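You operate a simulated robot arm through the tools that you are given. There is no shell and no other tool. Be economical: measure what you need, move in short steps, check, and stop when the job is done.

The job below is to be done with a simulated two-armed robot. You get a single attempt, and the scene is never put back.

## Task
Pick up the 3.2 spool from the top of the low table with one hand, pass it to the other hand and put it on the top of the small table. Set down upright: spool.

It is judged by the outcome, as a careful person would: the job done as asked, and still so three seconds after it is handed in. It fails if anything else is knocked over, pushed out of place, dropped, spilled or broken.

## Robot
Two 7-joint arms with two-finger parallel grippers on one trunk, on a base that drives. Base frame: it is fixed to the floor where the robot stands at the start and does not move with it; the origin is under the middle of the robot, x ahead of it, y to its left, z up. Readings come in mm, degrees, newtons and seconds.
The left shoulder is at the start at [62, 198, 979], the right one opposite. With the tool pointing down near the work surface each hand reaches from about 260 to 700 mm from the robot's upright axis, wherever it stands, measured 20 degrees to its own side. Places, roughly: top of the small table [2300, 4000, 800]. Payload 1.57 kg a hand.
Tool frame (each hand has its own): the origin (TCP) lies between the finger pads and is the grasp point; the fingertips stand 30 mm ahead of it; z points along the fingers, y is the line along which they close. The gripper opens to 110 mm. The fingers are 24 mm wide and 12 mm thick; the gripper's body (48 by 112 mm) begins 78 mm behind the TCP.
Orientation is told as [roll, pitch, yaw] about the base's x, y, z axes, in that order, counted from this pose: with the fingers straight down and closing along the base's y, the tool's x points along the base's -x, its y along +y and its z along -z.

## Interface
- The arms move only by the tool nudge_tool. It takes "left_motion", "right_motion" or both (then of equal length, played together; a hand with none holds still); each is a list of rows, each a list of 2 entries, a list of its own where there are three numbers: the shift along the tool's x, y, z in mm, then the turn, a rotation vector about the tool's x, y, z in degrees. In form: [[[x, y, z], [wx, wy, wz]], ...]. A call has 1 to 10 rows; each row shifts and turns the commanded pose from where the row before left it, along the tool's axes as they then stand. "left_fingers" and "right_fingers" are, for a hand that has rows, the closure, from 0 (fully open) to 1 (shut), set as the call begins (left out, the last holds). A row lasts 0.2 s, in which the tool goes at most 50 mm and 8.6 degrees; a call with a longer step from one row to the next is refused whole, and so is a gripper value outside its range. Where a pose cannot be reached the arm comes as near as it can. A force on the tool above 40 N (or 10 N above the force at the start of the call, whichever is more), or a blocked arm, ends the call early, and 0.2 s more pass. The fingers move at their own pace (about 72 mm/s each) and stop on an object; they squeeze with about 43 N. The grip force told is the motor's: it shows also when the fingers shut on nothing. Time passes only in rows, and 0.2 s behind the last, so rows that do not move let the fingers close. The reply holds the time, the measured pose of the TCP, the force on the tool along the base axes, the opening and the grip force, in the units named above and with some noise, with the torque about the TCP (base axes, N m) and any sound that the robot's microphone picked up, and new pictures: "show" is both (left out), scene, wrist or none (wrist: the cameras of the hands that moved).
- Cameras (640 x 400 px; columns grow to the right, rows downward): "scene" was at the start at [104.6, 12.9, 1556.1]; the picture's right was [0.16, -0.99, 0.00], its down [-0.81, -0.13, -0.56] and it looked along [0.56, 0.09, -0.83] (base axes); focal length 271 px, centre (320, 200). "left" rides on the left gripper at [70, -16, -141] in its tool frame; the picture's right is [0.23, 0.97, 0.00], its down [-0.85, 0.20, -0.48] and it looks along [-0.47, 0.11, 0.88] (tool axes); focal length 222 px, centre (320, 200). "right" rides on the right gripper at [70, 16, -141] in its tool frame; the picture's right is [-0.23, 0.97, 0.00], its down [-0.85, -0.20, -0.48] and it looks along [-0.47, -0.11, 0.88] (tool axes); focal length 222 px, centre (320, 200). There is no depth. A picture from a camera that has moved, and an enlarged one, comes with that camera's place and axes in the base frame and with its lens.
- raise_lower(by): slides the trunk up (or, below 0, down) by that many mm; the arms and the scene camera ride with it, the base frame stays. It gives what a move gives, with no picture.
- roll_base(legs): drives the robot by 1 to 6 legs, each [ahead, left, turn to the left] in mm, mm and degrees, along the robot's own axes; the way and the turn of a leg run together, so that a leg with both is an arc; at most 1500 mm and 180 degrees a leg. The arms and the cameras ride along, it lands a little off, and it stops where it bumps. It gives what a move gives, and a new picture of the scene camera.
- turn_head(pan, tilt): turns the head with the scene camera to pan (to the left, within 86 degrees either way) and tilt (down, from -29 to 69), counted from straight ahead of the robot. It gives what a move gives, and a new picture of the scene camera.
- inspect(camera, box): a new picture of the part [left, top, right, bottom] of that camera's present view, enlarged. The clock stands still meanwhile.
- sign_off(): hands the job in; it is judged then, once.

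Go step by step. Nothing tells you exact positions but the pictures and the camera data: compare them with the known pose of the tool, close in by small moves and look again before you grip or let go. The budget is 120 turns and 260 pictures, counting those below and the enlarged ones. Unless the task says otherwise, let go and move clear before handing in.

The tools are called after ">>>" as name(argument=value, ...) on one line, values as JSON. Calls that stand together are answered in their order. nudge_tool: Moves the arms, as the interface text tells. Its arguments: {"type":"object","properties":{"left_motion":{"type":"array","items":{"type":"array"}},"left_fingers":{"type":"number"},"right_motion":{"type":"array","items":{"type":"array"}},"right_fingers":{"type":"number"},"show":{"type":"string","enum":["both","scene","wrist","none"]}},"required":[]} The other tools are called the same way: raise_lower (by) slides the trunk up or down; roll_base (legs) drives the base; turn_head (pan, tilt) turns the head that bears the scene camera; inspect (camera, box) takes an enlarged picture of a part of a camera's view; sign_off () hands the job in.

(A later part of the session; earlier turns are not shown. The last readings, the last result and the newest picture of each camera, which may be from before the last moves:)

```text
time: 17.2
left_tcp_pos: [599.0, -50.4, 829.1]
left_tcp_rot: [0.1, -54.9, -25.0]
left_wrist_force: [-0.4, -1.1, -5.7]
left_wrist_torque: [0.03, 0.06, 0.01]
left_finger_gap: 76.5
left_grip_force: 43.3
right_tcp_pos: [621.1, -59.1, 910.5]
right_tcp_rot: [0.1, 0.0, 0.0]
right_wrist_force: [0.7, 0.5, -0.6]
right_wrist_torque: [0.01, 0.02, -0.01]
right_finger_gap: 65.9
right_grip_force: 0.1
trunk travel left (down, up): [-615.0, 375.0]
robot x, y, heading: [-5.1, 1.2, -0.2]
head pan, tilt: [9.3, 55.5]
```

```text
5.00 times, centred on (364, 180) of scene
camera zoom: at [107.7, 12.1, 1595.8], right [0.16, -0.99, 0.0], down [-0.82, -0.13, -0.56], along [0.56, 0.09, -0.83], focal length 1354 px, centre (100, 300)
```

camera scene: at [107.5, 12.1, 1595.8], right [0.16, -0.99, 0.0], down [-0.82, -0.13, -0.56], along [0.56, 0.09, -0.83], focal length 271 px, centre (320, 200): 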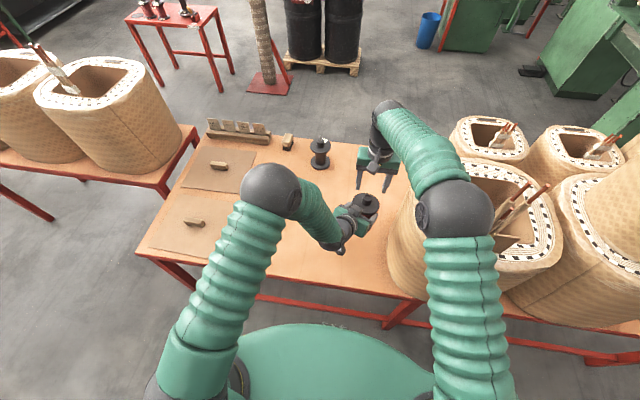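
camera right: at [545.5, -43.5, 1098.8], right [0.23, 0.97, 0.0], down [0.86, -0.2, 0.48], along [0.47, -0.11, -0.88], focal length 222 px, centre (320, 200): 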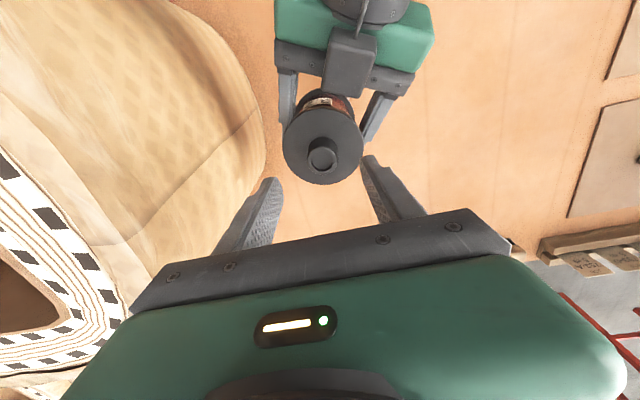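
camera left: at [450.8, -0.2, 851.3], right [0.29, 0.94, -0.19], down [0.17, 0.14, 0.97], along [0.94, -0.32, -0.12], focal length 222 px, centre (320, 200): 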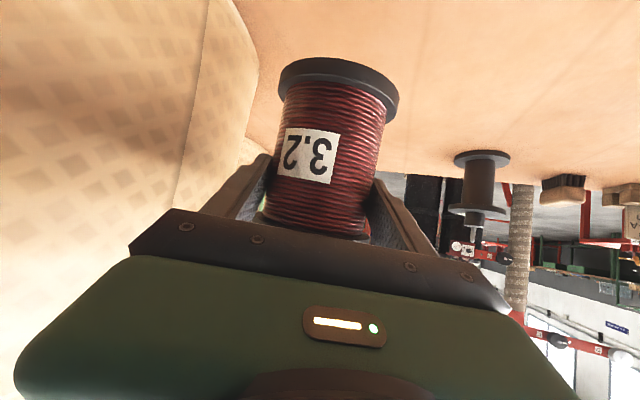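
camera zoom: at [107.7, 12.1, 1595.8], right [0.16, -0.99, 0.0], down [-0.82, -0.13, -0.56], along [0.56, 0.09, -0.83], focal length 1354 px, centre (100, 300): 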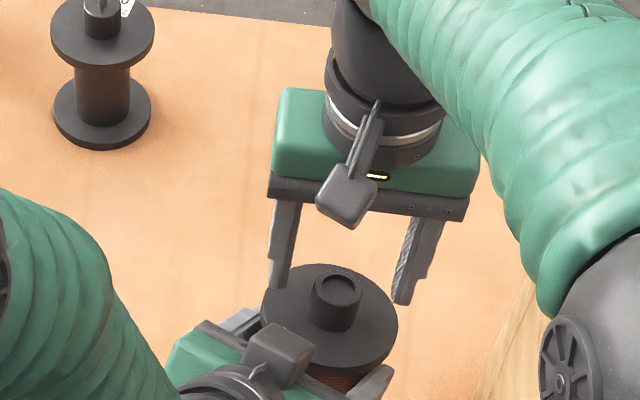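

The hub sits about 3 mm toward the robot of the tool axis and is within the pad width. I correct this, come down another 14 mm and look.

>>> nudge_tool(right_motion=[[[2.5, 0, 7], [0, 0, 0]], [[0, 0, 7], [0, 0, 0]], [[0, 0, 0], [0, 0, 0]], [[0, 0, 0], [0, 0, 0]]], show="none")

>>> inspect(camera="right", box=[220, 60, 420, 210])

>>> inspect(camera="scene", box=[320, 170, 400, 220])

```text
time: 18.2
left_tcp_pos: [599.4, -49.4, 827.7]
left_tcp_rot: [0.0, -54.9, -25.0]
left_wrist_force: [0.3, 0.9, -6.0]
left_wrist_torque: [0.05, 0.06, 0.0]
left_finger_gap: 76.5
left_grip_force: 43.1
right_tcp_pos: [616.9, -59.5, 896.9]
right_tcp_rot: [0.0, 0.1, -0.1]
right_wrist_force: [0.8, -1.8, -0.1]
right_wrist_torque: [0.03, 0.03, 0.01]
right_finger_gap: 66.0
right_grip_force: 0.1
trunk travel left (down, up): [-615.0, 375.0]
robot x, y, heading: [0.5, 1.3, 0.0]
head pan, tilt: [9.3, 55.5]
```

```text
2.67 times, centred on (320, 135) of right
camera zoom: at [546.8, -41.8, 1037.5], right [0.23, 0.97, 0.0], down [0.86, -0.2, 0.48], along [0.47, -0.11, -0.88], focal length 592 px, centre (320, 373)
```

zoom: 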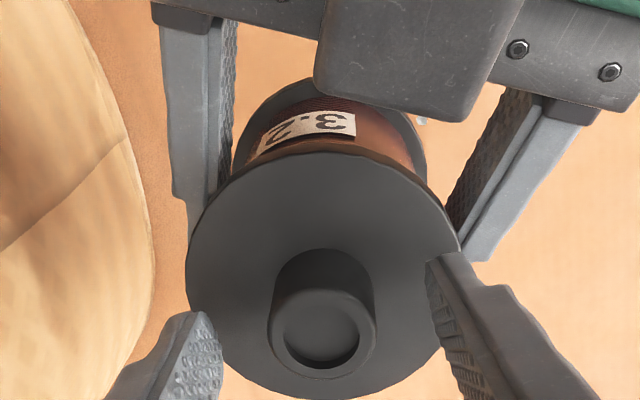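

```text
8.00 times, centred on (360, 195) of scene
camera zoom: at [107.7, 12.1, 1595.8], right [0.16, -0.99, 0.0], down [-0.82, -0.13, -0.56], along [0.56, 0.09, -0.83], focal length 2167 px, centre (0, 240)
```

zoom: 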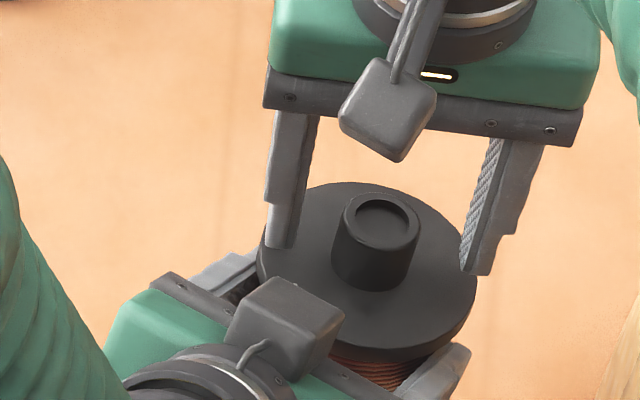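

The right fingertips overlap most of the hub height and sit centred, about 7 mm above the flange. I go down 4 mm and close the right fingers.

>>> nudge_tool(right_motion=[[[0, 0, 4], [0, 0, 0]], [[0, 0, 0], [0, 0, 0]]], show="none")

>>> nudge_tool(right_motion=[[[0, 0, 0], [0, 0, 0]], [[0, 0, 0], [0, 0, 0]], [[0, 0, 0], [0, 0, 0]], [[0, 0, 0], [0, 0, 0]]], right_fingers=1, show="wrist")

>>> inspect(camera="scene", box=[320, 170, 400, 220])

```text
time: 18.8
left_tcp_pos: [599.3, -48.8, 829.0]
left_tcp_rot: [0.0, -54.9, -25.0]
left_wrist_force: [0.0, 0.2, -5.8]
left_wrist_torque: [0.03, 0.06, 0.0]
left_finger_gap: 76.6
left_grip_force: 43.4
right_tcp_pos: [615.9, -58.4, 893.3]
right_tcp_rot: [0.0, 0.0, 0.0]
right_wrist_force: [0.1, 0.6, -0.1]
right_wrist_torque: [0.0, 0.02, 0.0]
right_finger_gap: 66.3
right_grip_force: 0.0
trunk travel left (down, up): [-615.0, 375.0]
robot x, y, heading: [-0.8, -0.4, -0.1]
head pan, tilt: [9.3, 55.5]
```

```text
time: 19.8
left_tcp_pos: [599.3, -50.8, 827.4]
left_tcp_rot: [0.0, -55.0, -24.9]
left_wrist_force: [-0.4, -1.0, -5.8]
left_wrist_torque: [-0.78, 0.13, 0.02]
left_finger_gap: 76.6
left_grip_force: 43.3
right_tcp_pos: [618.1, -57.9, 893.3]
right_tcp_rot: [0.1, 0.0, 0.0]
right_wrist_force: [-1.0, 1.4, -1.0]
right_wrist_torque: [0.92, -0.07, -0.09]
right_finger_gap: 32.3
right_grip_force: 40.5
trunk travel left (down, up): [-615.0, 375.0]
robot x, y, heading: [-1.0, 2.0, 0.0]
head pan, tilt: [9.3, 55.5]
camera right: at [547.1, -41.2, 1033.6], right [0.23, 0.97, 0.0], down [0.86, -0.2, 0.48], along [0.47, -0.11, -0.88], focal length 222 px, centre (320, 200)
```

right: 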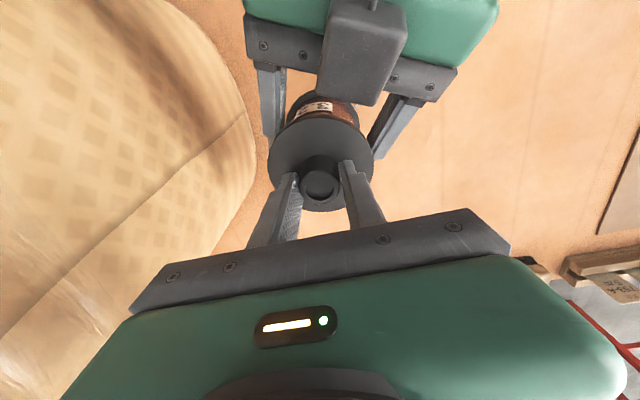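

```text
8.00 times, centred on (360, 195) of scene
camera zoom: at [107.8, 12.1, 1595.8], right [0.16, -0.99, 0.0], down [-0.82, -0.13, -0.56], along [0.56, 0.09, -0.83], focal length 2167 px, centre (0, 240)
```

zoom: 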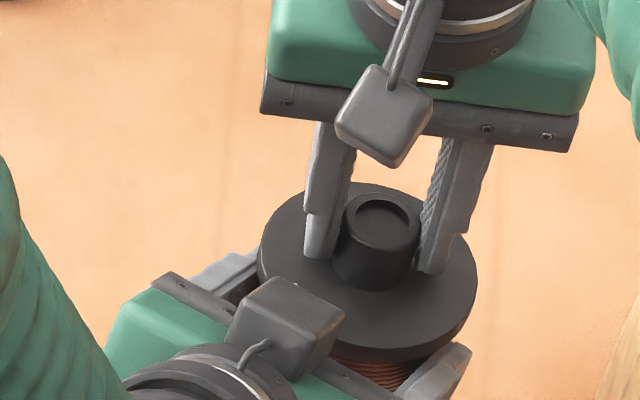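

The hub is gripped at 32 mm with about 40 N. I open the left fingers only to about 82 mm, so they stay under the flange as a catch while I see whether the right hand holds the weight.

>>> nudge_tool(left_motion=[[[0, 0, 0], [0, 0, 0]], [[0, 0, 0], [0, 0, 0]], [[0, 0, 0], [0, 0, 0]]], left_fingers=0.25)

>>> inspect(camera="scene", box=[320, 170, 400, 220])

```text
time: 20.6
left_tcp_pos: [599.3, -50.3, 828.1]
left_tcp_rot: [-0.1, -55.0, -25.0]
left_wrist_force: [-0.5, -2.9, 0.7]
left_wrist_torque: [-0.14, 0.01, -0.01]
left_finger_gap: 84.5
left_grip_force: 1.1
right_tcp_pos: [617.1, -57.0, 894.5]
right_tcp_rot: [-0.1, 0.1, 0.1]
right_wrist_force: [1.0, 2.1, -0.7]
right_wrist_torque: [0.28, -0.14, -0.07]
right_finger_gap: 31.2
right_grip_force: 40.2
trunk travel left (down, up): [-615.0, 375.0]
robot x, y, heading: [1.5, -1.5, 0.0]
head pan, tilt: [9.3, 55.5]
camera scene: at [107.8, 12.1, 1595.8], right [0.16, -0.99, 0.0], down [-0.82, -0.13, -0.56], along [0.56, 0.09, -0.83], focal length 271 px, centre (320, 200)
camera left: at [451.0, 0.2, 851.5], right [0.29, 0.94, -0.19], down [0.17, 0.14, 0.97], along [0.94, -0.32, -0.12], focal length 222 px, centre (320, 200)
```

scene: 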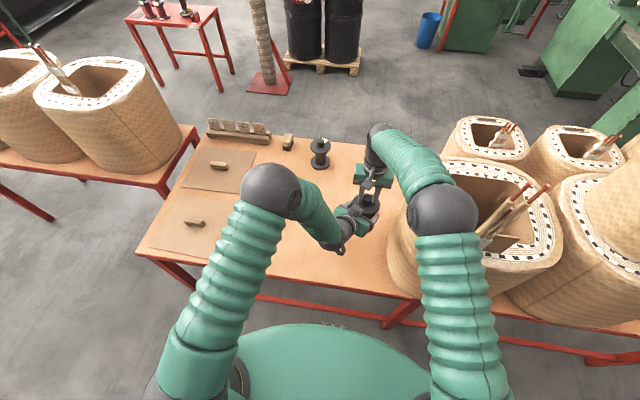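
left: 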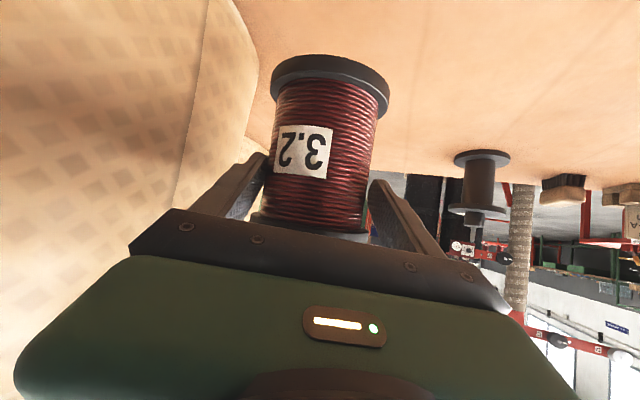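

```text
8.00 times, centred on (360, 195) of scene
camera zoom: at [107.8, 12.1, 1595.8], right [0.16, -0.99, 0.0], down [-0.82, -0.13, -0.56], along [0.56, 0.09, -0.83], focal length 2167 px, centre (0, 240)
```

zoom: 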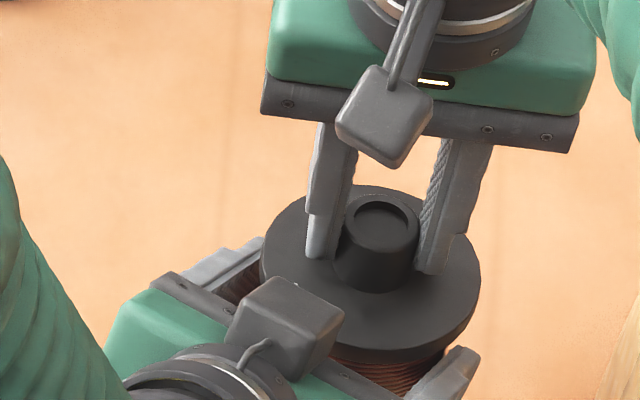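

The spool swung flush with the right pads. I let it settle and read the forces again.

>>> nudge_tool(right_motion=[[[0, 0, 0], [0, 0, 0]], [[0, 0, -1], [0, 0, 0]], [[0, 0, 0], [0, 0, 0]]], show="none")

>>> inspect(camera="left", box=[200, 20, 440, 260])

```text
time: 21.4
left_tcp_pos: [598.7, -50.9, 828.2]
left_tcp_rot: [0.0, -55.0, -25.0]
left_wrist_force: [-0.3, -2.5, 1.5]
left_wrist_torque: [-0.16, 0.05, -0.01]
left_finger_gap: 85.8
left_grip_force: 1.3
right_tcp_pos: [616.8, -59.5, 894.7]
right_tcp_rot: [0.1, 0.0, 0.0]
right_wrist_force: [0.8, 2.3, -2.0]
right_wrist_torque: [0.33, -0.2, -0.06]
right_finger_gap: 31.4
right_grip_force: 40.1
trunk travel left (down, up): [-615.0, 375.0]
robot x, y, heading: [-3.7, 1.4, -0.1]
head pan, tilt: [9.3, 55.5]
```

```text
1.67 times, centred on (320, 140) of left
camera zoom: at [450.9, 0.2, 851.4], right [0.29, 0.94, -0.19], down [0.17, 0.14, 0.97], along [0.94, -0.32, -0.12], focal length 370 px, centre (320, 300)
```

zoom: 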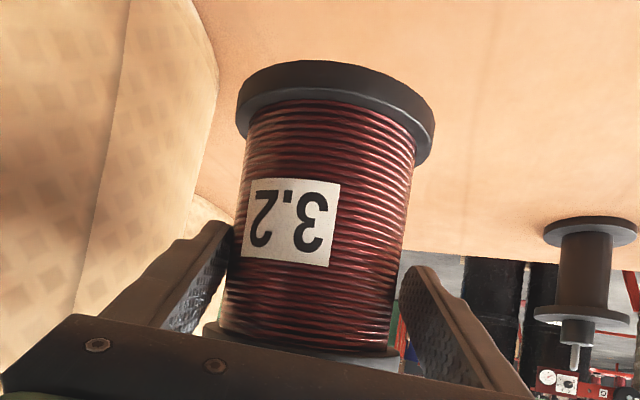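

The spool leans only lightly on one left finger, so the right hand is carrying it. I open the left hand fully.

>>> nudge_tool(left_motion=[[[0, 0, 0], [0, 0, 0]], [[0, 0, 0], [0, 0, 0]], [[0, 0, 0], [0, 0, 0]]], left_fingers=0, show="wrist")

>>> inspect(camera="scene", box=[320, 170, 400, 220])

```text
time: 22.2
left_tcp_pos: [598.7, -49.8, 827.6]
left_tcp_rot: [-0.1, -55.0, -25.0]
left_wrist_force: [-0.5, -0.3, -0.3]
left_wrist_torque: [-0.01, 0.0, -0.02]
left_finger_gap: 110.1
left_grip_force: 0.0
right_tcp_pos: [616.9, -58.6, 894.6]
right_tcp_rot: [0.0, 0.1, 0.0]
right_wrist_force: [-0.1, -0.4, 0.2]
right_wrist_torque: [0.01, -0.02, 0.01]
right_finger_gap: 31.4
right_grip_force: 40.3
trunk travel left (down, up): [-615.0, 375.0]
robot x, y, heading: [-2.5, 1.2, -0.1]
head pan, tilt: [9.3, 55.5]
camera left: at [451.0, 0.3, 851.4], right [0.29, 0.94, -0.19], down [0.17, 0.14, 0.97], along [0.94, -0.32, -0.12], focal length 222 px, centre (320, 200)
```

left: 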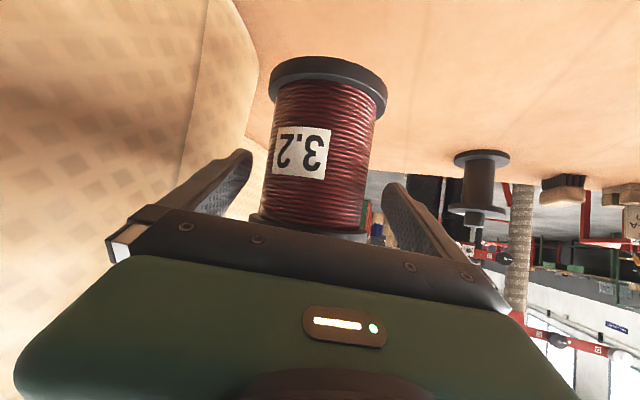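

```text
8.00 times, centred on (360, 195) of scene
camera zoom: at [107.8, 12.1, 1595.8], right [0.16, -0.99, 0.0], down [-0.82, -0.13, -0.56], along [0.56, 0.09, -0.83], focal length 2167 px, centre (0, 240)
```

zoom: 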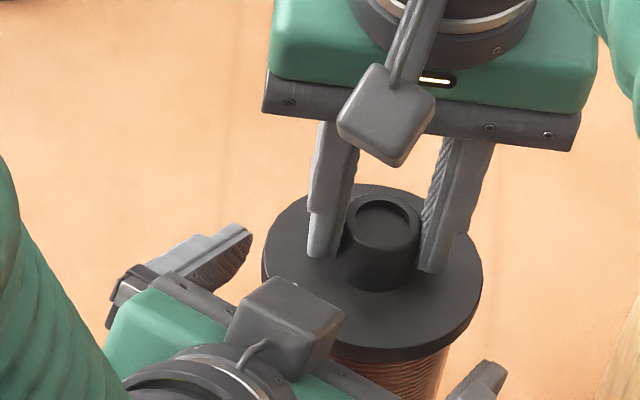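

The right hand holds the spool alone. I withdraw the left hand horizontally, back and to the left.

>>> nudge_tool(left_motion=[[[8.6, 0, -12.3], [0, 0, 0]], [[17.2, 0, -24.6], [0, 0, 0]], [[17.2, 0, -24.6], [0, 0, 0]], [[17.2, 10, -24.6], [0, 0, 0]], [[10, 30, -14], [0, 0, 0]], [[0, 40, 0], [0, 0, 0]], [[0, 40, 0], [0, 0, 0]], [[0, 40, 0], [0, 0, 0]]])

>>> inspect(camera="scene", box=[300, 140, 460, 240])

```text
time: 24.0
left_tcp_pos: [557.6, 148.1, 827.4]
left_tcp_rot: [-0.2, -54.9, -24.8]
left_wrist_force: [0.6, 0.6, 0.1]
left_wrist_torque: [0.0, 0.0, -0.04]
left_finger_gap: 110.0
left_grip_force: 0.0
right_tcp_pos: [617.3, -55.1, 894.4]
right_tcp_rot: [-0.1, 0.1, -0.1]
right_wrist_force: [0.6, -0.7, -0.1]
right_wrist_torque: [-0.06, -0.07, -0.01]
right_finger_gap: 31.3
right_grip_force: 40.3
trunk travel left (down, up): [-615.0, 375.0]
robot x, y, heading: [-1.4, -1.1, 0.2]
head pan, tilt: [9.3, 55.5]
camera scene: at [108.0, 15.4, 1595.8], right [0.16, -0.99, 0.0], down [-0.82, -0.13, -0.56], along [0.55, 0.09, -0.83], focal length 271 px, centre (320, 200)
camera left: at [409.3, 198.3, 850.7], right [0.29, 0.94, -0.19], down [0.17, 0.14, 0.97], along [0.94, -0.32, -0.12], focal length 222 px, centre (320, 200)
```

scene: 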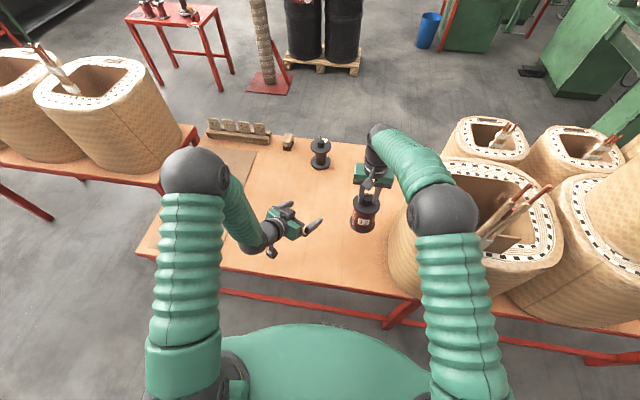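
left: 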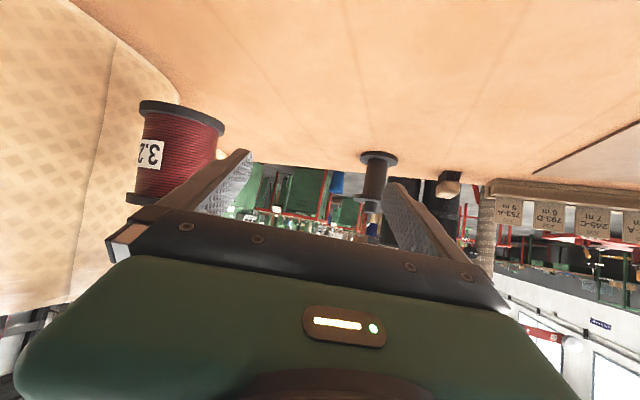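

```text
4.00 times, centred on (380, 190) of scene
camera zoom: at [108.0, 15.4, 1595.8], right [0.16, -0.99, 0.0], down [-0.82, -0.13, -0.56], along [0.55, 0.09, -0.83], focal length 1084 px, centre (80, 240)
```

zoom: 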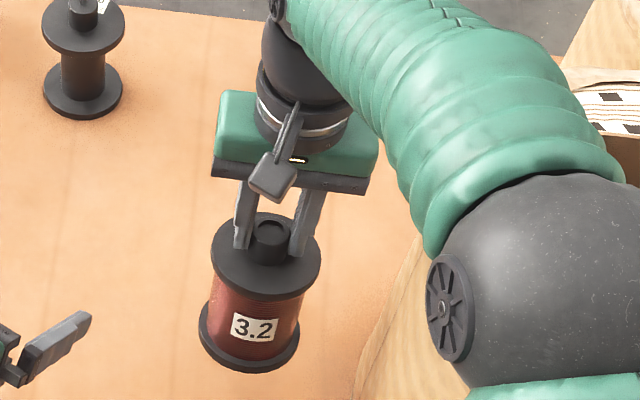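

The hand-over is done. I lift the spool 120 mm gently with the right arm and then look toward the small table, about 60° to the left.

>>> nudge_tool(right_motion=[[[0, 0, -5], [0, 0, 0]], [[0, 0, -10], [0, 0, 0]], [[0, 0, -15], [0, 0, 0]], [[0, 0, -20], [0, 0, 0]], [[0, 0, -20], [0, 0, 0]], [[0, 0, -20], [0, 0, 0]], [[0, 0, -15], [0, 0, 0]], [[0, 0, -10], [0, 0, 0]], [[0, 0, -5], [0, 0, 0]]], show="scene")

>>> turn_head(pan=60, tilt=20)

```text
time: 26.0
left_tcp_pos: [556.2, 145.3, 828.3]
left_tcp_rot: [-0.1, -55.0, -24.8]
left_wrist_force: [1.1, 0.4, -0.2]
left_wrist_torque: [-0.01, -0.02, 0.0]
left_finger_gap: 110.1
left_grip_force: 0.1
right_tcp_pos: [617.3, -56.8, 1015.8]
right_tcp_rot: [0.0, 0.0, 0.0]
right_wrist_force: [0.1, 0.5, -6.1]
right_wrist_torque: [0.0, -0.03, -0.01]
right_finger_gap: 31.2
right_grip_force: 40.2
trunk travel left (down, up): [-615.0, 375.0]
robot x, y, heading: [-2.3, -0.8, 0.2]
head pan, tilt: [9.3, 55.5]
camera scene: at [107.5, 13.3, 1595.8], right [0.16, -0.99, 0.0], down [-0.82, -0.13, -0.56], along [0.56, 0.09, -0.83], focal length 271 px, centre (320, 200)
```

scene: 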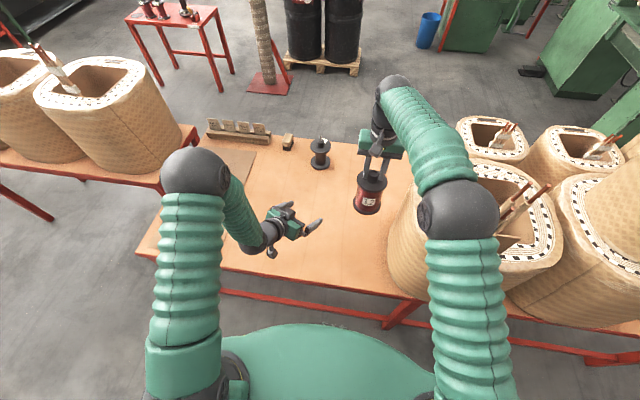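

```text
time: 27.2
left_tcp_pos: [557.0, 146.4, 827.5]
left_tcp_rot: [-0.1, -55.0, -24.9]
left_wrist_force: [1.4, -0.3, -0.2]
left_wrist_torque: [-0.03, -0.03, 0.02]
left_finger_gap: 110.1
left_grip_force: 0.1
right_tcp_pos: [617.4, -57.9, 1014.8]
right_tcp_rot: [0.0, 0.2, 0.0]
right_wrist_force: [-0.6, 0.7, -6.0]
right_wrist_torque: [-0.03, -0.04, -0.01]
right_finger_gap: 31.4
right_grip_force: 40.0
trunk travel left (down, up): [-615.0, 375.0]
robot x, y, heading: [2.1, -1.7, 0.0]
head pan, tilt: [60.0, 20.0]
camera scene: at [83.8, 82.4, 1648.6], right [0.87, -0.5, 0.0], down [-0.17, -0.3, -0.94], along [0.47, 0.81, -0.34], focal length 271 px, centre (320, 200)
```

scene: 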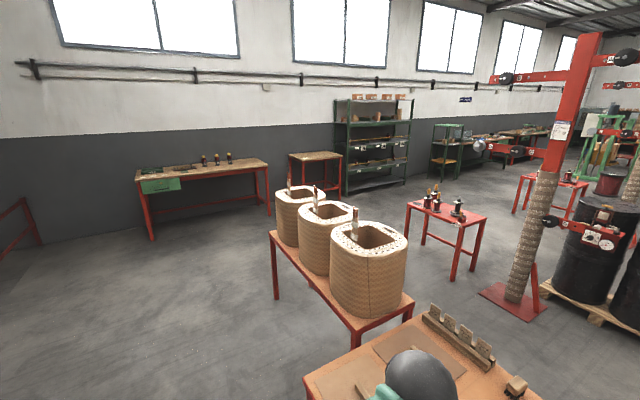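

The small table is the wood-topped one at about [2300, 4000], between the bench and the green shelf. I zoom in on it and the way there.

>>> inspect(camera="scene", box=[260, 130, 420, 230])

>>> turn_head(pan=86, tilt=45)

>>> turn_head(pan=-60, tilt=45)

```text
4.00 times, centred on (340, 180) of scene
camera zoom: at [83.8, 82.4, 1648.6], right [0.87, -0.5, 0.0], down [-0.17, -0.3, -0.94], along [0.47, 0.81, -0.34], focal length 1084 px, centre (240, 280)
```

zoom: 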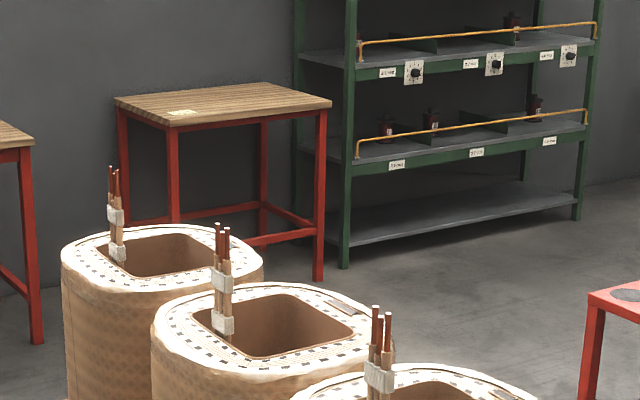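

```text
time: 28.1
left_tcp_pos: [557.9, 146.2, 828.1]
left_tcp_rot: [-0.1, -55.1, -24.8]
left_wrist_force: [-0.1, -0.2, 0.7]
left_wrist_torque: [0.01, -0.02, 0.01]
left_finger_gap: 109.7
left_grip_force: 0.1
right_tcp_pos: [616.0, -56.4, 1014.5]
right_tcp_rot: [0.0, 0.1, 0.0]
right_wrist_force: [0.0, 1.0, -5.7]
right_wrist_torque: [0.01, -0.04, 0.0]
right_finger_gap: 31.3
right_grip_force: 40.1
trunk travel left (down, up): [-615.0, 375.0]
robot x, y, heading: [3.3, 0.8, -0.1]
head pan, tilt: [85.9, 45.0]
camera scene: at [42.8, 82.9, 1610.2], right [1.0, -0.07, 0.0], down [-0.05, -0.71, -0.71], along [0.05, 0.71, -0.71], focal length 271 px, centre (320, 200)
```

scene: 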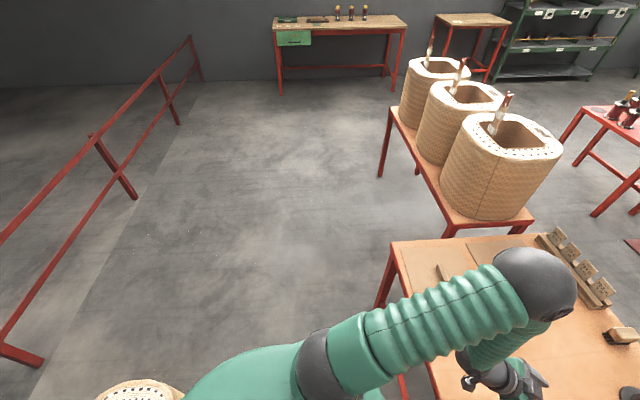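

```text
time: 30.4
left_tcp_pos: [556.8, 146.0, 827.4]
left_tcp_rot: [-0.1, -54.9, -24.9]
left_wrist_force: [-0.9, 0.9, 0.2]
left_wrist_torque: [0.02, -0.01, -0.01]
left_finger_gap: 109.9
left_grip_force: 0.1
right_tcp_pos: [617.0, -56.3, 1014.7]
right_tcp_rot: [0.0, 0.0, 0.0]
right_wrist_force: [-0.5, 0.7, -6.6]
right_wrist_torque: [0.03, -0.07, -0.01]
right_finger_gap: 31.2
right_grip_force: 40.9
trunk travel left (down, up): [-615.0, 375.0]
robot x, y, heading: [0.8, 0.7, -0.0]
head pan, tilt: [-60.0, 45.0]
camera scene: at [77.7, -68.8, 1610.1], right [-0.87, -0.5, 0.0], down [-0.36, 0.61, -0.71], along [0.35, -0.61, -0.71], focal length 271 px, centre (320, 200)
```

scene: 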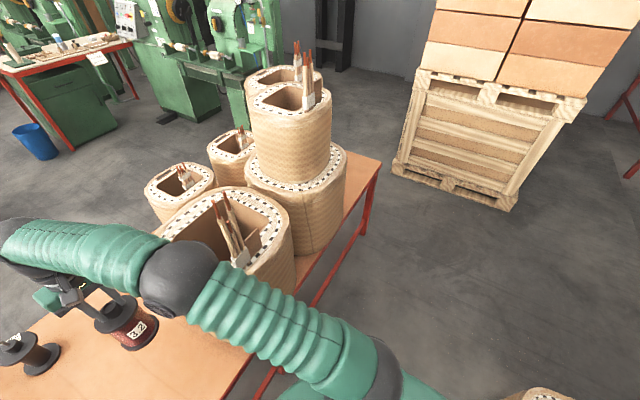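

The small table's top looks clear apart from a small paper at its front-left corner. It spans roughly x 1950–2650, y 3720–4280. I pull both hands in for the drive and check the floor beside and behind the robot.

>>> nudge_tool(right_motion=[[[10, 0, 0], [0, 0, 0]], [[20, 0, 0], [0, 0, 0]], [[25, 0, 0], [0, 0, 0]], [[25, 0, 0], [0, 0, 0]], [[25, 0, 0], [0, 0, 0]], [[25, 0, 0], [0, 0, 0]], [[25, 0, 0], [0, 0, 0]], [[15, 0, 0], [0, 0, 0]]], left_motion=[[[-0.5, -8, -21], [0, 0, 0]], [[-0.5, -8, -21], [0, 0, 0]], [[-0.5, -8, -21], [0, 0, 0]], [[-0.5, -8, -21], [0, 0, 0]], [[-0.5, -8, -21], [0, 0, 0]], [[-0.5, -8, -21], [0, 0, 0]], [[-0.5, -8, -21], [0, 0, 0]], [[-0.5, -8, -21], [0, 0, 0]]], show="none")

>>> turn_head(pan=-86, tilt=69)

>>> turn_head(pan=86, tilt=69)

>>> turn_head(pan=10, tilt=60)

```text
time: 32.2
left_tcp_pos: [468.5, 153.8, 896.0]
left_tcp_rot: [-0.1, -54.9, -25.1]
left_wrist_force: [0.2, 0.3, 0.1]
left_wrist_torque: [-0.02, -0.02, 0.03]
left_finger_gap: 109.8
left_grip_force: 0.1
left hand out of reach, approached as far as the arm can: row 5, 6, 7, 8
right_tcp_pos: [444.0, -58.1, 1016.3]
right_tcp_rot: [0.1, 0.0, 0.0]
right_wrist_force: [-0.9, 0.0, -5.2]
right_wrist_torque: [0.02, -0.09, 0.0]
right_finger_gap: 31.1
right_grip_force: 40.1
trunk travel left (down, up): [-615.0, 375.0]
robot x, y, heading: [0.3, 1.9, -0.1]
head pan, tilt: [-60.0, 45.0]
```

```text
time: 33.1
left_tcp_pos: [468.7, 153.0, 896.3]
left_tcp_rot: [-0.1, -55.0, -24.8]
left_wrist_force: [0.3, -0.2, -0.3]
left_wrist_torque: [0.03, -0.02, -0.01]
left_finger_gap: 109.8
left_grip_force: 0.0
right_tcp_pos: [445.3, -57.2, 1016.2]
right_tcp_rot: [0.0, 0.0, 0.0]
right_wrist_force: [-0.1, -0.3, -5.1]
right_wrist_torque: [-0.03, -0.07, -0.01]
right_finger_gap: 31.3
right_grip_force: 39.7
trunk travel left (down, up): [-615.0, 375.0]
robot x, y, heading: [0.6, 1.4, -0.2]
head pan, tilt: [-85.9, 68.8]
camera scene: at [39.3, -54.2, 1581.4], right [-1.0, -0.07, 0.0], down [-0.07, 0.93, -0.36], along [0.02, -0.36, -0.93], focal length 271 px, centre (320, 200)
```

scene: 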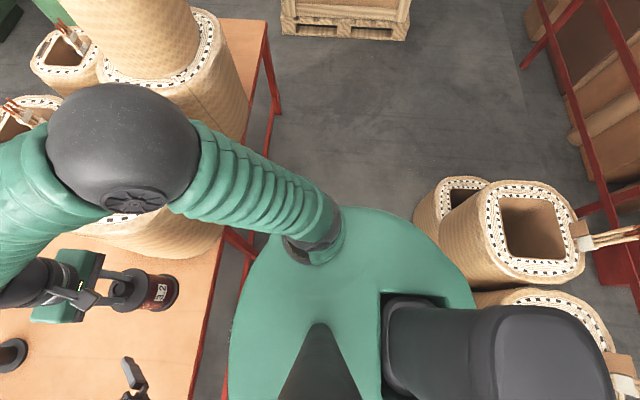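

```text
time: 35.7
left_tcp_pos: [469.9, 152.4, 895.4]
left_tcp_rot: [-0.1, -55.1, -24.9]
left_wrist_force: [-0.9, 0.6, 0.4]
left_wrist_torque: [-0.01, -0.03, 0.02]
left_finger_gap: 110.0
left_grip_force: 0.0
right_tcp_pos: [446.0, -57.8, 1015.3]
right_tcp_rot: [0.1, 0.0, 0.0]
right_wrist_force: [0.0, 1.4, -6.7]
right_wrist_torque: [0.01, -0.01, 0.01]
right_finger_gap: 31.3
right_grip_force: 39.9
trunk travel left (down, up): [-615.0, 375.0]
robot x, y, heading: [-1.1, -0.2, -0.0]
head pan, tilt: [85.9, 68.8]
camera scene: at [39.1, 57.5, 1581.3], right [1.0, -0.07, 0.0], down [-0.07, -0.93, -0.36], along [0.02, 0.36, -0.93], focal length 271 px, centre (320, 200)
```

scene: 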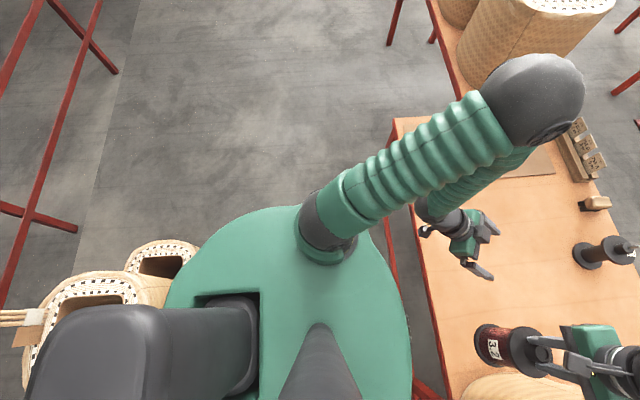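

```text
time: 37.2
left_tcp_pos: [469.8, 153.6, 894.8]
left_tcp_rot: [-0.1, -55.0, -25.0]
left_wrist_force: [0.6, 0.0, 0.1]
left_wrist_torque: [0.0, -0.01, -0.01]
left_finger_gap: 110.0
left_grip_force: 0.0
right_tcp_pos: [445.6, -55.8, 1016.7]
right_tcp_rot: [0.1, 0.0, -0.1]
right_wrist_force: [0.3, 0.9, -5.8]
right_wrist_torque: [-0.01, -0.03, -0.01]
right_finger_gap: 31.3
right_grip_force: 39.7
trunk travel left (down, up): [-615.0, 375.0]
robot x, y, heading: [3.6, -0.7, -0.0]
head pan, tilt: [10.0, 60.0]
camera scene: at [100.8, 13.3, 1590.6], right [0.17, -0.98, 0.0], down [-0.85, -0.15, -0.5], along [0.49, 0.09, -0.87], focal length 271 px, centre (320, 200)
```

scene: 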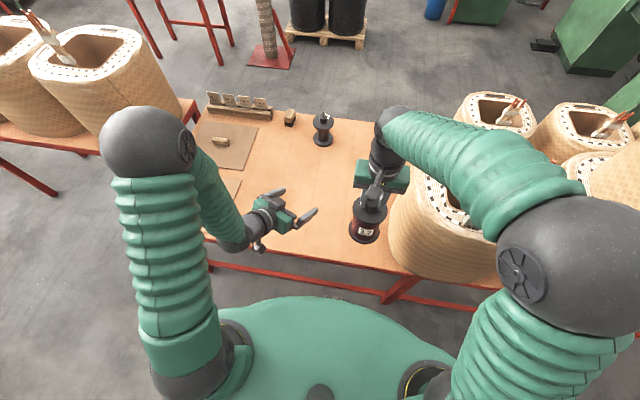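

Coils stand close behind the robot, so I won't reverse. I will strafe left along the open floor instead, starting with a short test leg while I watch the spool and clearances.

>>> roll_base(legs=[[0, 200, 0]])

>>> inspect(camera="right", box=[160, 50, 480, 250])

```text
time: 38.8
left_tcp_pos: [469.5, 352.6, 896.1]
left_tcp_rot: [0.4, -54.9, -25.2]
left_wrist_force: [-0.1, -0.9, 0.6]
left_wrist_torque: [0.04, -0.05, 0.02]
left_finger_gap: 110.0
left_grip_force: 0.1
right_tcp_pos: [444.0, 139.8, 1014.9]
right_tcp_rot: [0.3, 0.0, -0.1]
right_wrist_force: [0.3, -0.9, -5.3]
right_wrist_torque: [0.01, -0.06, -0.05]
right_finger_gap: 31.3
right_grip_force: 40.2
trunk travel left (down, up): [-615.0, 375.0]
robot x, y, heading: [1.0, 199.4, 0.2]
head pan, tilt: [10.0, 60.0]
camera scene: at [100.9, 209.2, 1590.6], right [0.17, -0.98, 0.0], down [-0.85, -0.15, -0.5], along [0.49, 0.09, -0.87], focal length 271 px, centre (320, 200)
```

scene: 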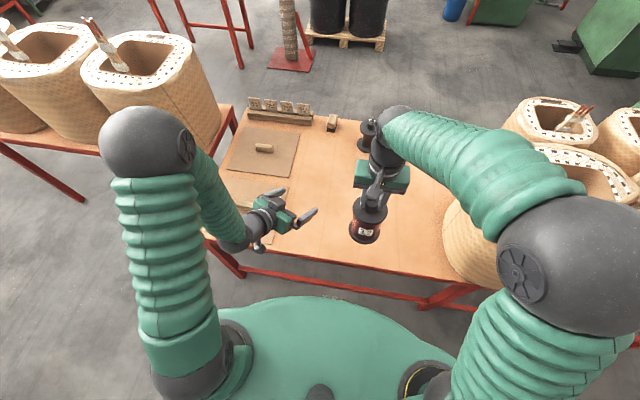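

```text
2.00 times, centred on (320, 150) of right
camera zoom: at [374.9, 157.1, 1155.6], right [0.23, 0.97, 0.0], down [0.86, -0.2, 0.48], along [0.47, -0.11, -0.88], focal length 444 px, centre (320, 300)
```

zoom: 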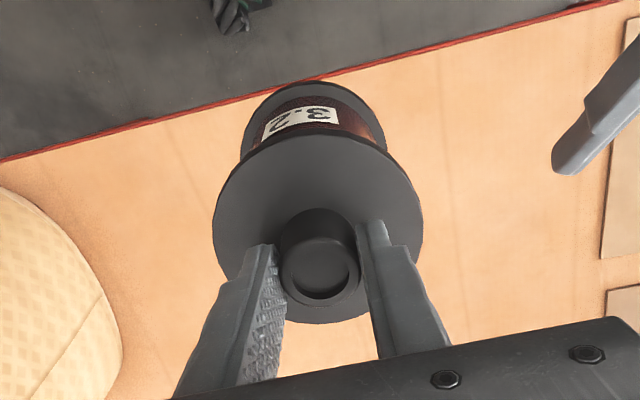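

The spool stays steady in the grip, and the left table's coils are well ahead of the hands. I continue strafing left.

>>> roll_base(legs=[[0, 700, 0]])

>>> turn_head(pan=50, tilt=40)

```text
time: 42.7
left_tcp_pos: [475.9, 1059.9, 895.9]
left_tcp_rot: [0.3, -55.2, -26.0]
left_wrist_force: [0.2, 0.0, 0.5]
left_wrist_torque: [0.02, 0.01, 0.04]
left_finger_gap: 110.0
left_grip_force: 0.0
right_tcp_pos: [448.8, 848.5, 1016.4]
right_tcp_rot: [0.0, 0.0, -0.9]
right_wrist_force: [0.1, -0.1, -5.5]
right_wrist_torque: [0.02, -0.02, -0.03]
right_finger_gap: 31.5
right_grip_force: 39.7
trunk travel left (down, up): [-615.0, 375.0]
robot x, y, heading: [6.4, 915.3, -0.8]
head pan, tilt: [10.0, 60.0]
camera scene: at [106.8, 923.9, 1590.6], right [0.16, -0.99, 0.0], down [-0.86, -0.14, -0.5], along [0.49, 0.08, -0.87], focal length 271 px, centre (320, 200)
```

scene: 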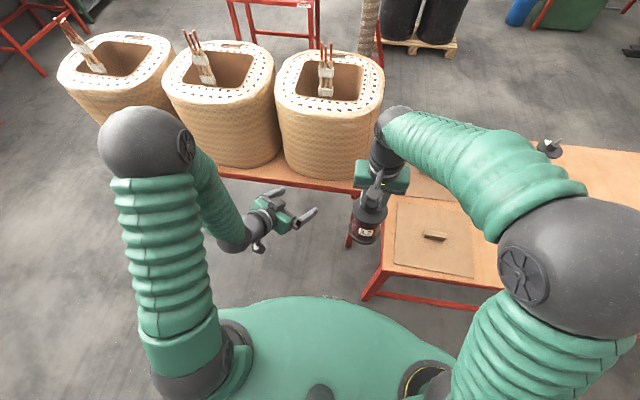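

```text
time: 43.8
left_tcp_pos: [477.4, 1062.3, 896.7]
left_tcp_rot: [0.1, -55.1, -26.0]
left_wrist_force: [0.0, -0.7, 0.1]
left_wrist_torque: [-0.05, -0.01, -0.01]
left_finger_gap: 109.9
left_grip_force: 0.2
right_tcp_pos: [447.2, 851.0, 1018.2]
right_tcp_rot: [-0.2, 0.0, -0.8]
right_wrist_force: [-0.3, -0.5, -5.7]
right_wrist_torque: [-0.01, -0.04, -0.01]
right_finger_gap: 31.1
right_grip_force: 39.8
trunk travel left (down, up): [-615.0, 375.0]
robot x, y, heading: [4.6, 914.8, -0.9]
head pan, tilt: [50.0, 40.0]
camera scene: at [96.9, 982.1, 1617.3], right [0.76, -0.66, 0.0], down [-0.42, -0.49, -0.76], along [0.5, 0.58, -0.64], focal length 271 px, centre (320, 200)
```

scene: 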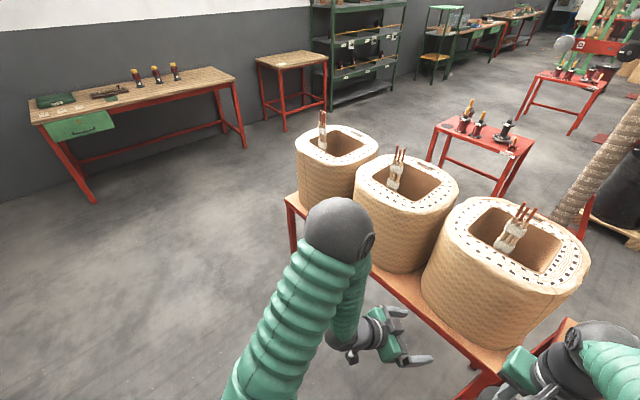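

The way is clear: open floor on the left and a wide corridor beyond the coil table. I strafe on to about y 2700, then drive ahead along the corridor.

>>> roll_base(legs=[[0, 900, 0.9], [0, 900, 0]])

>>> turn_head(pan=0, tilt=35)

```text
time: 52.8
left_tcp_pos: [473.1, 2864.4, 897.2]
left_tcp_rot: [0.2, -55.1, -24.7]
left_wrist_force: [-0.3, 0.0, 1.0]
left_wrist_torque: [0.01, 0.02, -0.02]
left_finger_gap: 110.0
left_grip_force: 0.0
right_tcp_pos: [449.7, 2653.8, 1017.3]
right_tcp_rot: [0.1, 0.0, 0.4]
right_wrist_force: [0.2, -1.5, -7.0]
right_wrist_torque: [0.02, -0.03, 0.02]
right_finger_gap: 31.0
right_grip_force: 40.1
trunk travel left (down, up): [-615.0, 375.0]
robot x, y, heading: [7.4, 2713.1, 0.5]
head pan, tilt: [50.0, 40.0]
camera scene: at [96.1, 2774.4, 1617.4], right [0.77, -0.64, 0.0], down [-0.41, -0.49, -0.77], along [0.49, 0.59, -0.64], focal length 271 px, centre (320, 200)
```

scene: 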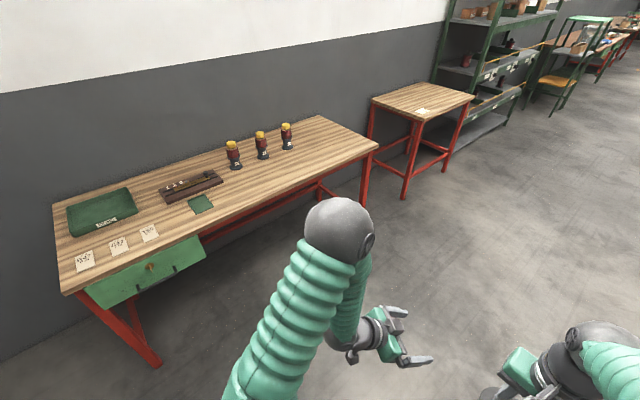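

```text
time: 54.0
left_tcp_pos: [471.1, 2867.6, 897.4]
left_tcp_rot: [0.0, -55.1, -24.6]
left_wrist_force: [0.0, -0.3, -0.1]
left_wrist_torque: [-0.01, -0.02, 0.01]
left_finger_gap: 109.8
left_grip_force: 0.1
right_tcp_pos: [449.1, 2655.6, 1017.4]
right_tcp_rot: [-0.1, -0.1, 0.5]
right_wrist_force: [-0.3, 0.1, -5.6]
right_wrist_torque: [-0.01, -0.06, 0.01]
right_finger_gap: 31.4
right_grip_force: 40.5
trunk travel left (down, up): [-615.0, 375.0]
robot x, y, heading: [5.6, 2708.7, 0.3]
head pan, tilt: [0.0, 35.0]
camera scene: at [130.0, 2712.6, 1624.8], right [0.01, -1.0, 0.0], down [-0.58, -0.01, -0.82], along [0.82, 0.01, -0.58], focal length 271 px, centre (320, 200)
```

scene: 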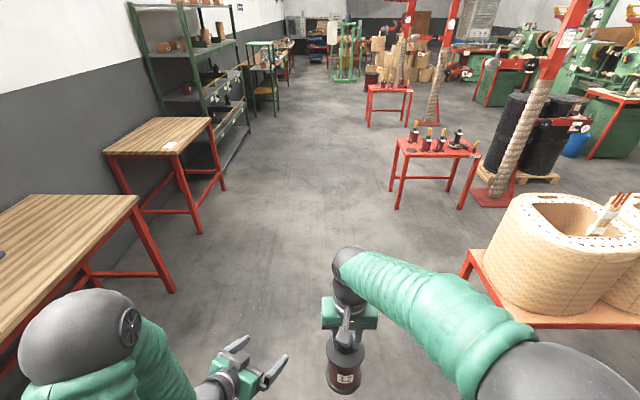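

The small table is ahead on the left, with a paper on its front-left corner. I drive along the corridor to about [2230, 2830], then turn left to face it.

>>> roll_base(legs=[[1100, 60, 0], [1120, 60, 0]])

>>> roll_base(legs=[[0, 0, 89.7]])

```text
time: 65.0
left_tcp_pos: [2680.9, 3023.2, 898.7]
left_tcp_rot: [0.1, -55.2, -24.6]
left_wrist_force: [-0.3, -0.5, 0.0]
left_wrist_torque: [0.03, 0.01, -0.02]
left_finger_gap: 109.9
left_grip_force: 0.0
right_tcp_pos: [2657.8, 2812.4, 1017.4]
right_tcp_rot: [-0.1, -0.1, 0.6]
right_wrist_force: [-0.9, 0.2, -5.3]
right_wrist_torque: [0.01, -0.03, -0.04]
right_finger_gap: 31.1
right_grip_force: 40.7
trunk travel left (down, up): [-615.0, 375.0]
robot x, y, heading: [2217.6, 2863.8, 0.3]
head pan, tilt: [0.0, 35.0]
camera scene: at [2339.5, 2867.8, 1624.9], right [0.01, -1.0, 0.0], down [-0.58, -0.01, -0.82], along [0.82, 0.01, -0.58], focal length 271 px, centre (320, 200)
```

scene: 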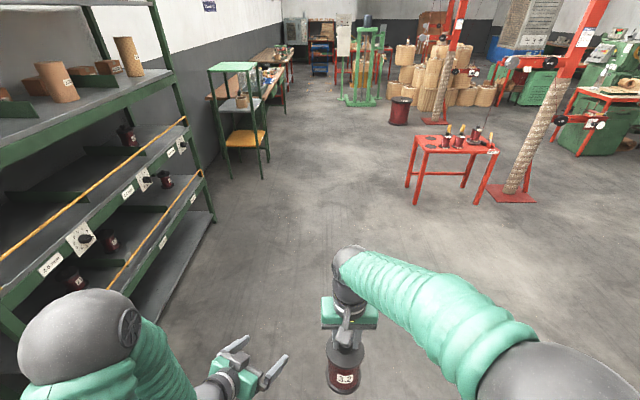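

```text
time: 69.2
left_tcp_pos: [2062.6, 3330.6, 897.4]
left_tcp_rot: [0.2, -55.3, 65.3]
left_wrist_force: [0.4, 0.6, -0.1]
left_wrist_torque: [-0.04, 0.01, -0.01]
left_finger_gap: 110.1
left_grip_force: 0.0
right_tcp_pos: [2271.8, 3305.8, 1017.2]
right_tcp_rot: [-0.2, -0.3, 90.4]
right_wrist_force: [-0.2, -0.6, -4.9]
right_wrist_torque: [0.06, -0.02, -0.03]
right_finger_gap: 31.3
right_grip_force: 39.6
trunk travel left (down, up): [-615.0, 375.0]
robot x, y, heading: [2214.3, 2869.7, 90.3]
head pan, tilt: [0.0, 35.0]
camera scene: at [2216.5, 2988.0, 1624.8], right [1.0, 0.01, 0.0], down [0.0, -0.58, -0.82], along [0.0, 0.82, -0.58], focal length 271 px, centre (320, 200)
```

scene: 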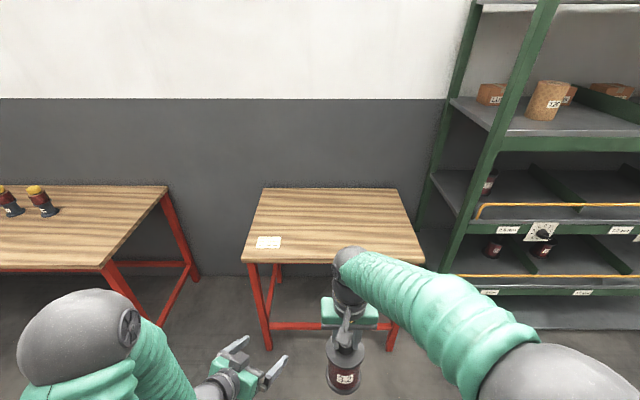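

I face the small table: front edge at y ≈ 3726, x 1907–2632, with a paper near [1993, 3840]. I raise the left hand a bit, then drive ahead 400 mm.

>>> nudge_tool(left_motion=[[[-16, 0, -11.5], [0, 0, 0]], [[-16, 0, -11.5], [0, 0, 0]], [[-16, 0, -11.5], [0, 0, 0]], [[-16, 0, -11.5], [0, 0, 0]]], show="none")

>>> roll_base(legs=[[400, 30, -0.3]])

>>> turn_head(pan=-5, tilt=58)

```text
time: 70.2
left_tcp_pos: [2056.4, 3345.8, 974.3]
left_tcp_rot: [0.2, -55.3, 65.1]
left_wrist_force: [0.3, 0.2, -0.3]
left_wrist_torque: [0.01, -0.04, 0.0]
left_finger_gap: 110.0
left_grip_force: 0.1
left hand out of reach, approached as far as the arm can: row 1, 2, 3
right_tcp_pos: [2271.8, 3303.3, 1019.4]
right_tcp_rot: [0.0, -0.3, 90.4]
right_wrist_force: [0.2, -0.3, -5.6]
right_wrist_torque: [0.04, 0.02, -0.03]
right_finger_gap: 31.2
right_grip_force: 39.9
trunk travel left (down, up): [-615.0, 375.0]
robot x, y, heading: [2215.7, 2862.5, 90.2]
head pan, tilt: [0.0, 35.0]
```

```text
time: 72.6
left_tcp_pos: [2023.0, 3743.8, 973.6]
left_tcp_rot: [0.2, -55.2, 65.1]
left_wrist_force: [0.6, 0.7, -0.8]
left_wrist_torque: [-0.01, -0.01, 0.03]
left_finger_gap: 109.8
left_grip_force: 0.1
right_tcp_pos: [2239.7, 3698.8, 1018.9]
right_tcp_rot: [-0.1, -0.3, 90.2]
right_wrist_force: [0.7, 0.0, -7.1]
right_wrist_torque: [0.06, 0.0, -0.01]
right_finger_gap: 31.2
right_grip_force: 40.1
trunk travel left (down, up): [-615.0, 375.0]
robot x, y, heading: [2183.1, 3261.7, 90.1]
head pan, tilt: [0.0, 35.0]
camera scene: at [2184.3, 3381.6, 1625.0], right [1.0, 0.01, 0.0], down [0.0, -0.57, -0.82], along [0.0, 0.82, -0.57], focal length 271 px, centre (320, 200)
```

scene: 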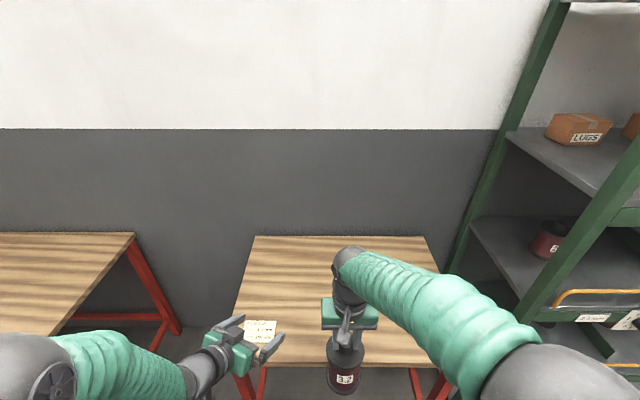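

```text
time: 73.5
left_tcp_pos: [2023.8, 3742.7, 973.4]
left_tcp_rot: [0.2, -55.3, 65.1]
left_wrist_force: [-0.2, -0.1, -0.6]
left_wrist_torque: [0.0, 0.0, -0.01]
left_finger_gap: 109.9
left_grip_force: 0.1
right_tcp_pos: [2239.7, 3699.5, 1018.6]
right_tcp_rot: [-0.1, -0.3, 90.3]
right_wrist_force: [-0.3, -0.1, -5.8]
right_wrist_torque: [0.05, 0.06, -0.04]
right_finger_gap: 31.0
right_grip_force: 40.5
trunk travel left (down, up): [-615.0, 375.0]
robot x, y, heading: [2185.2, 3263.3, 90.3]
head pan, tilt: [-5.0, 58.0]
camera scene: at [2189.8, 3363.6, 1593.0], right [1.0, -0.08, 0.0], down [-0.07, -0.85, -0.53], along [0.04, 0.53, -0.85], focal length 271 px, centre (320, 200)
```

scene: 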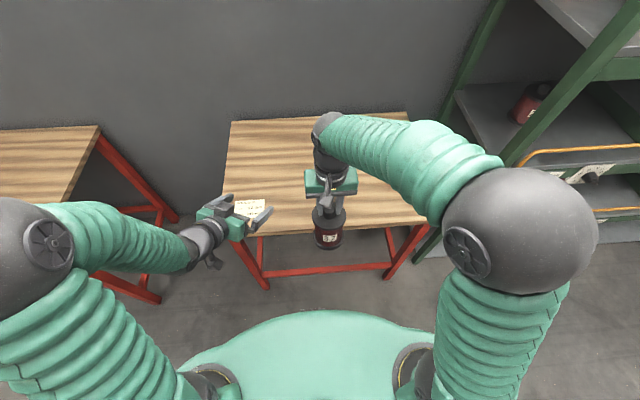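

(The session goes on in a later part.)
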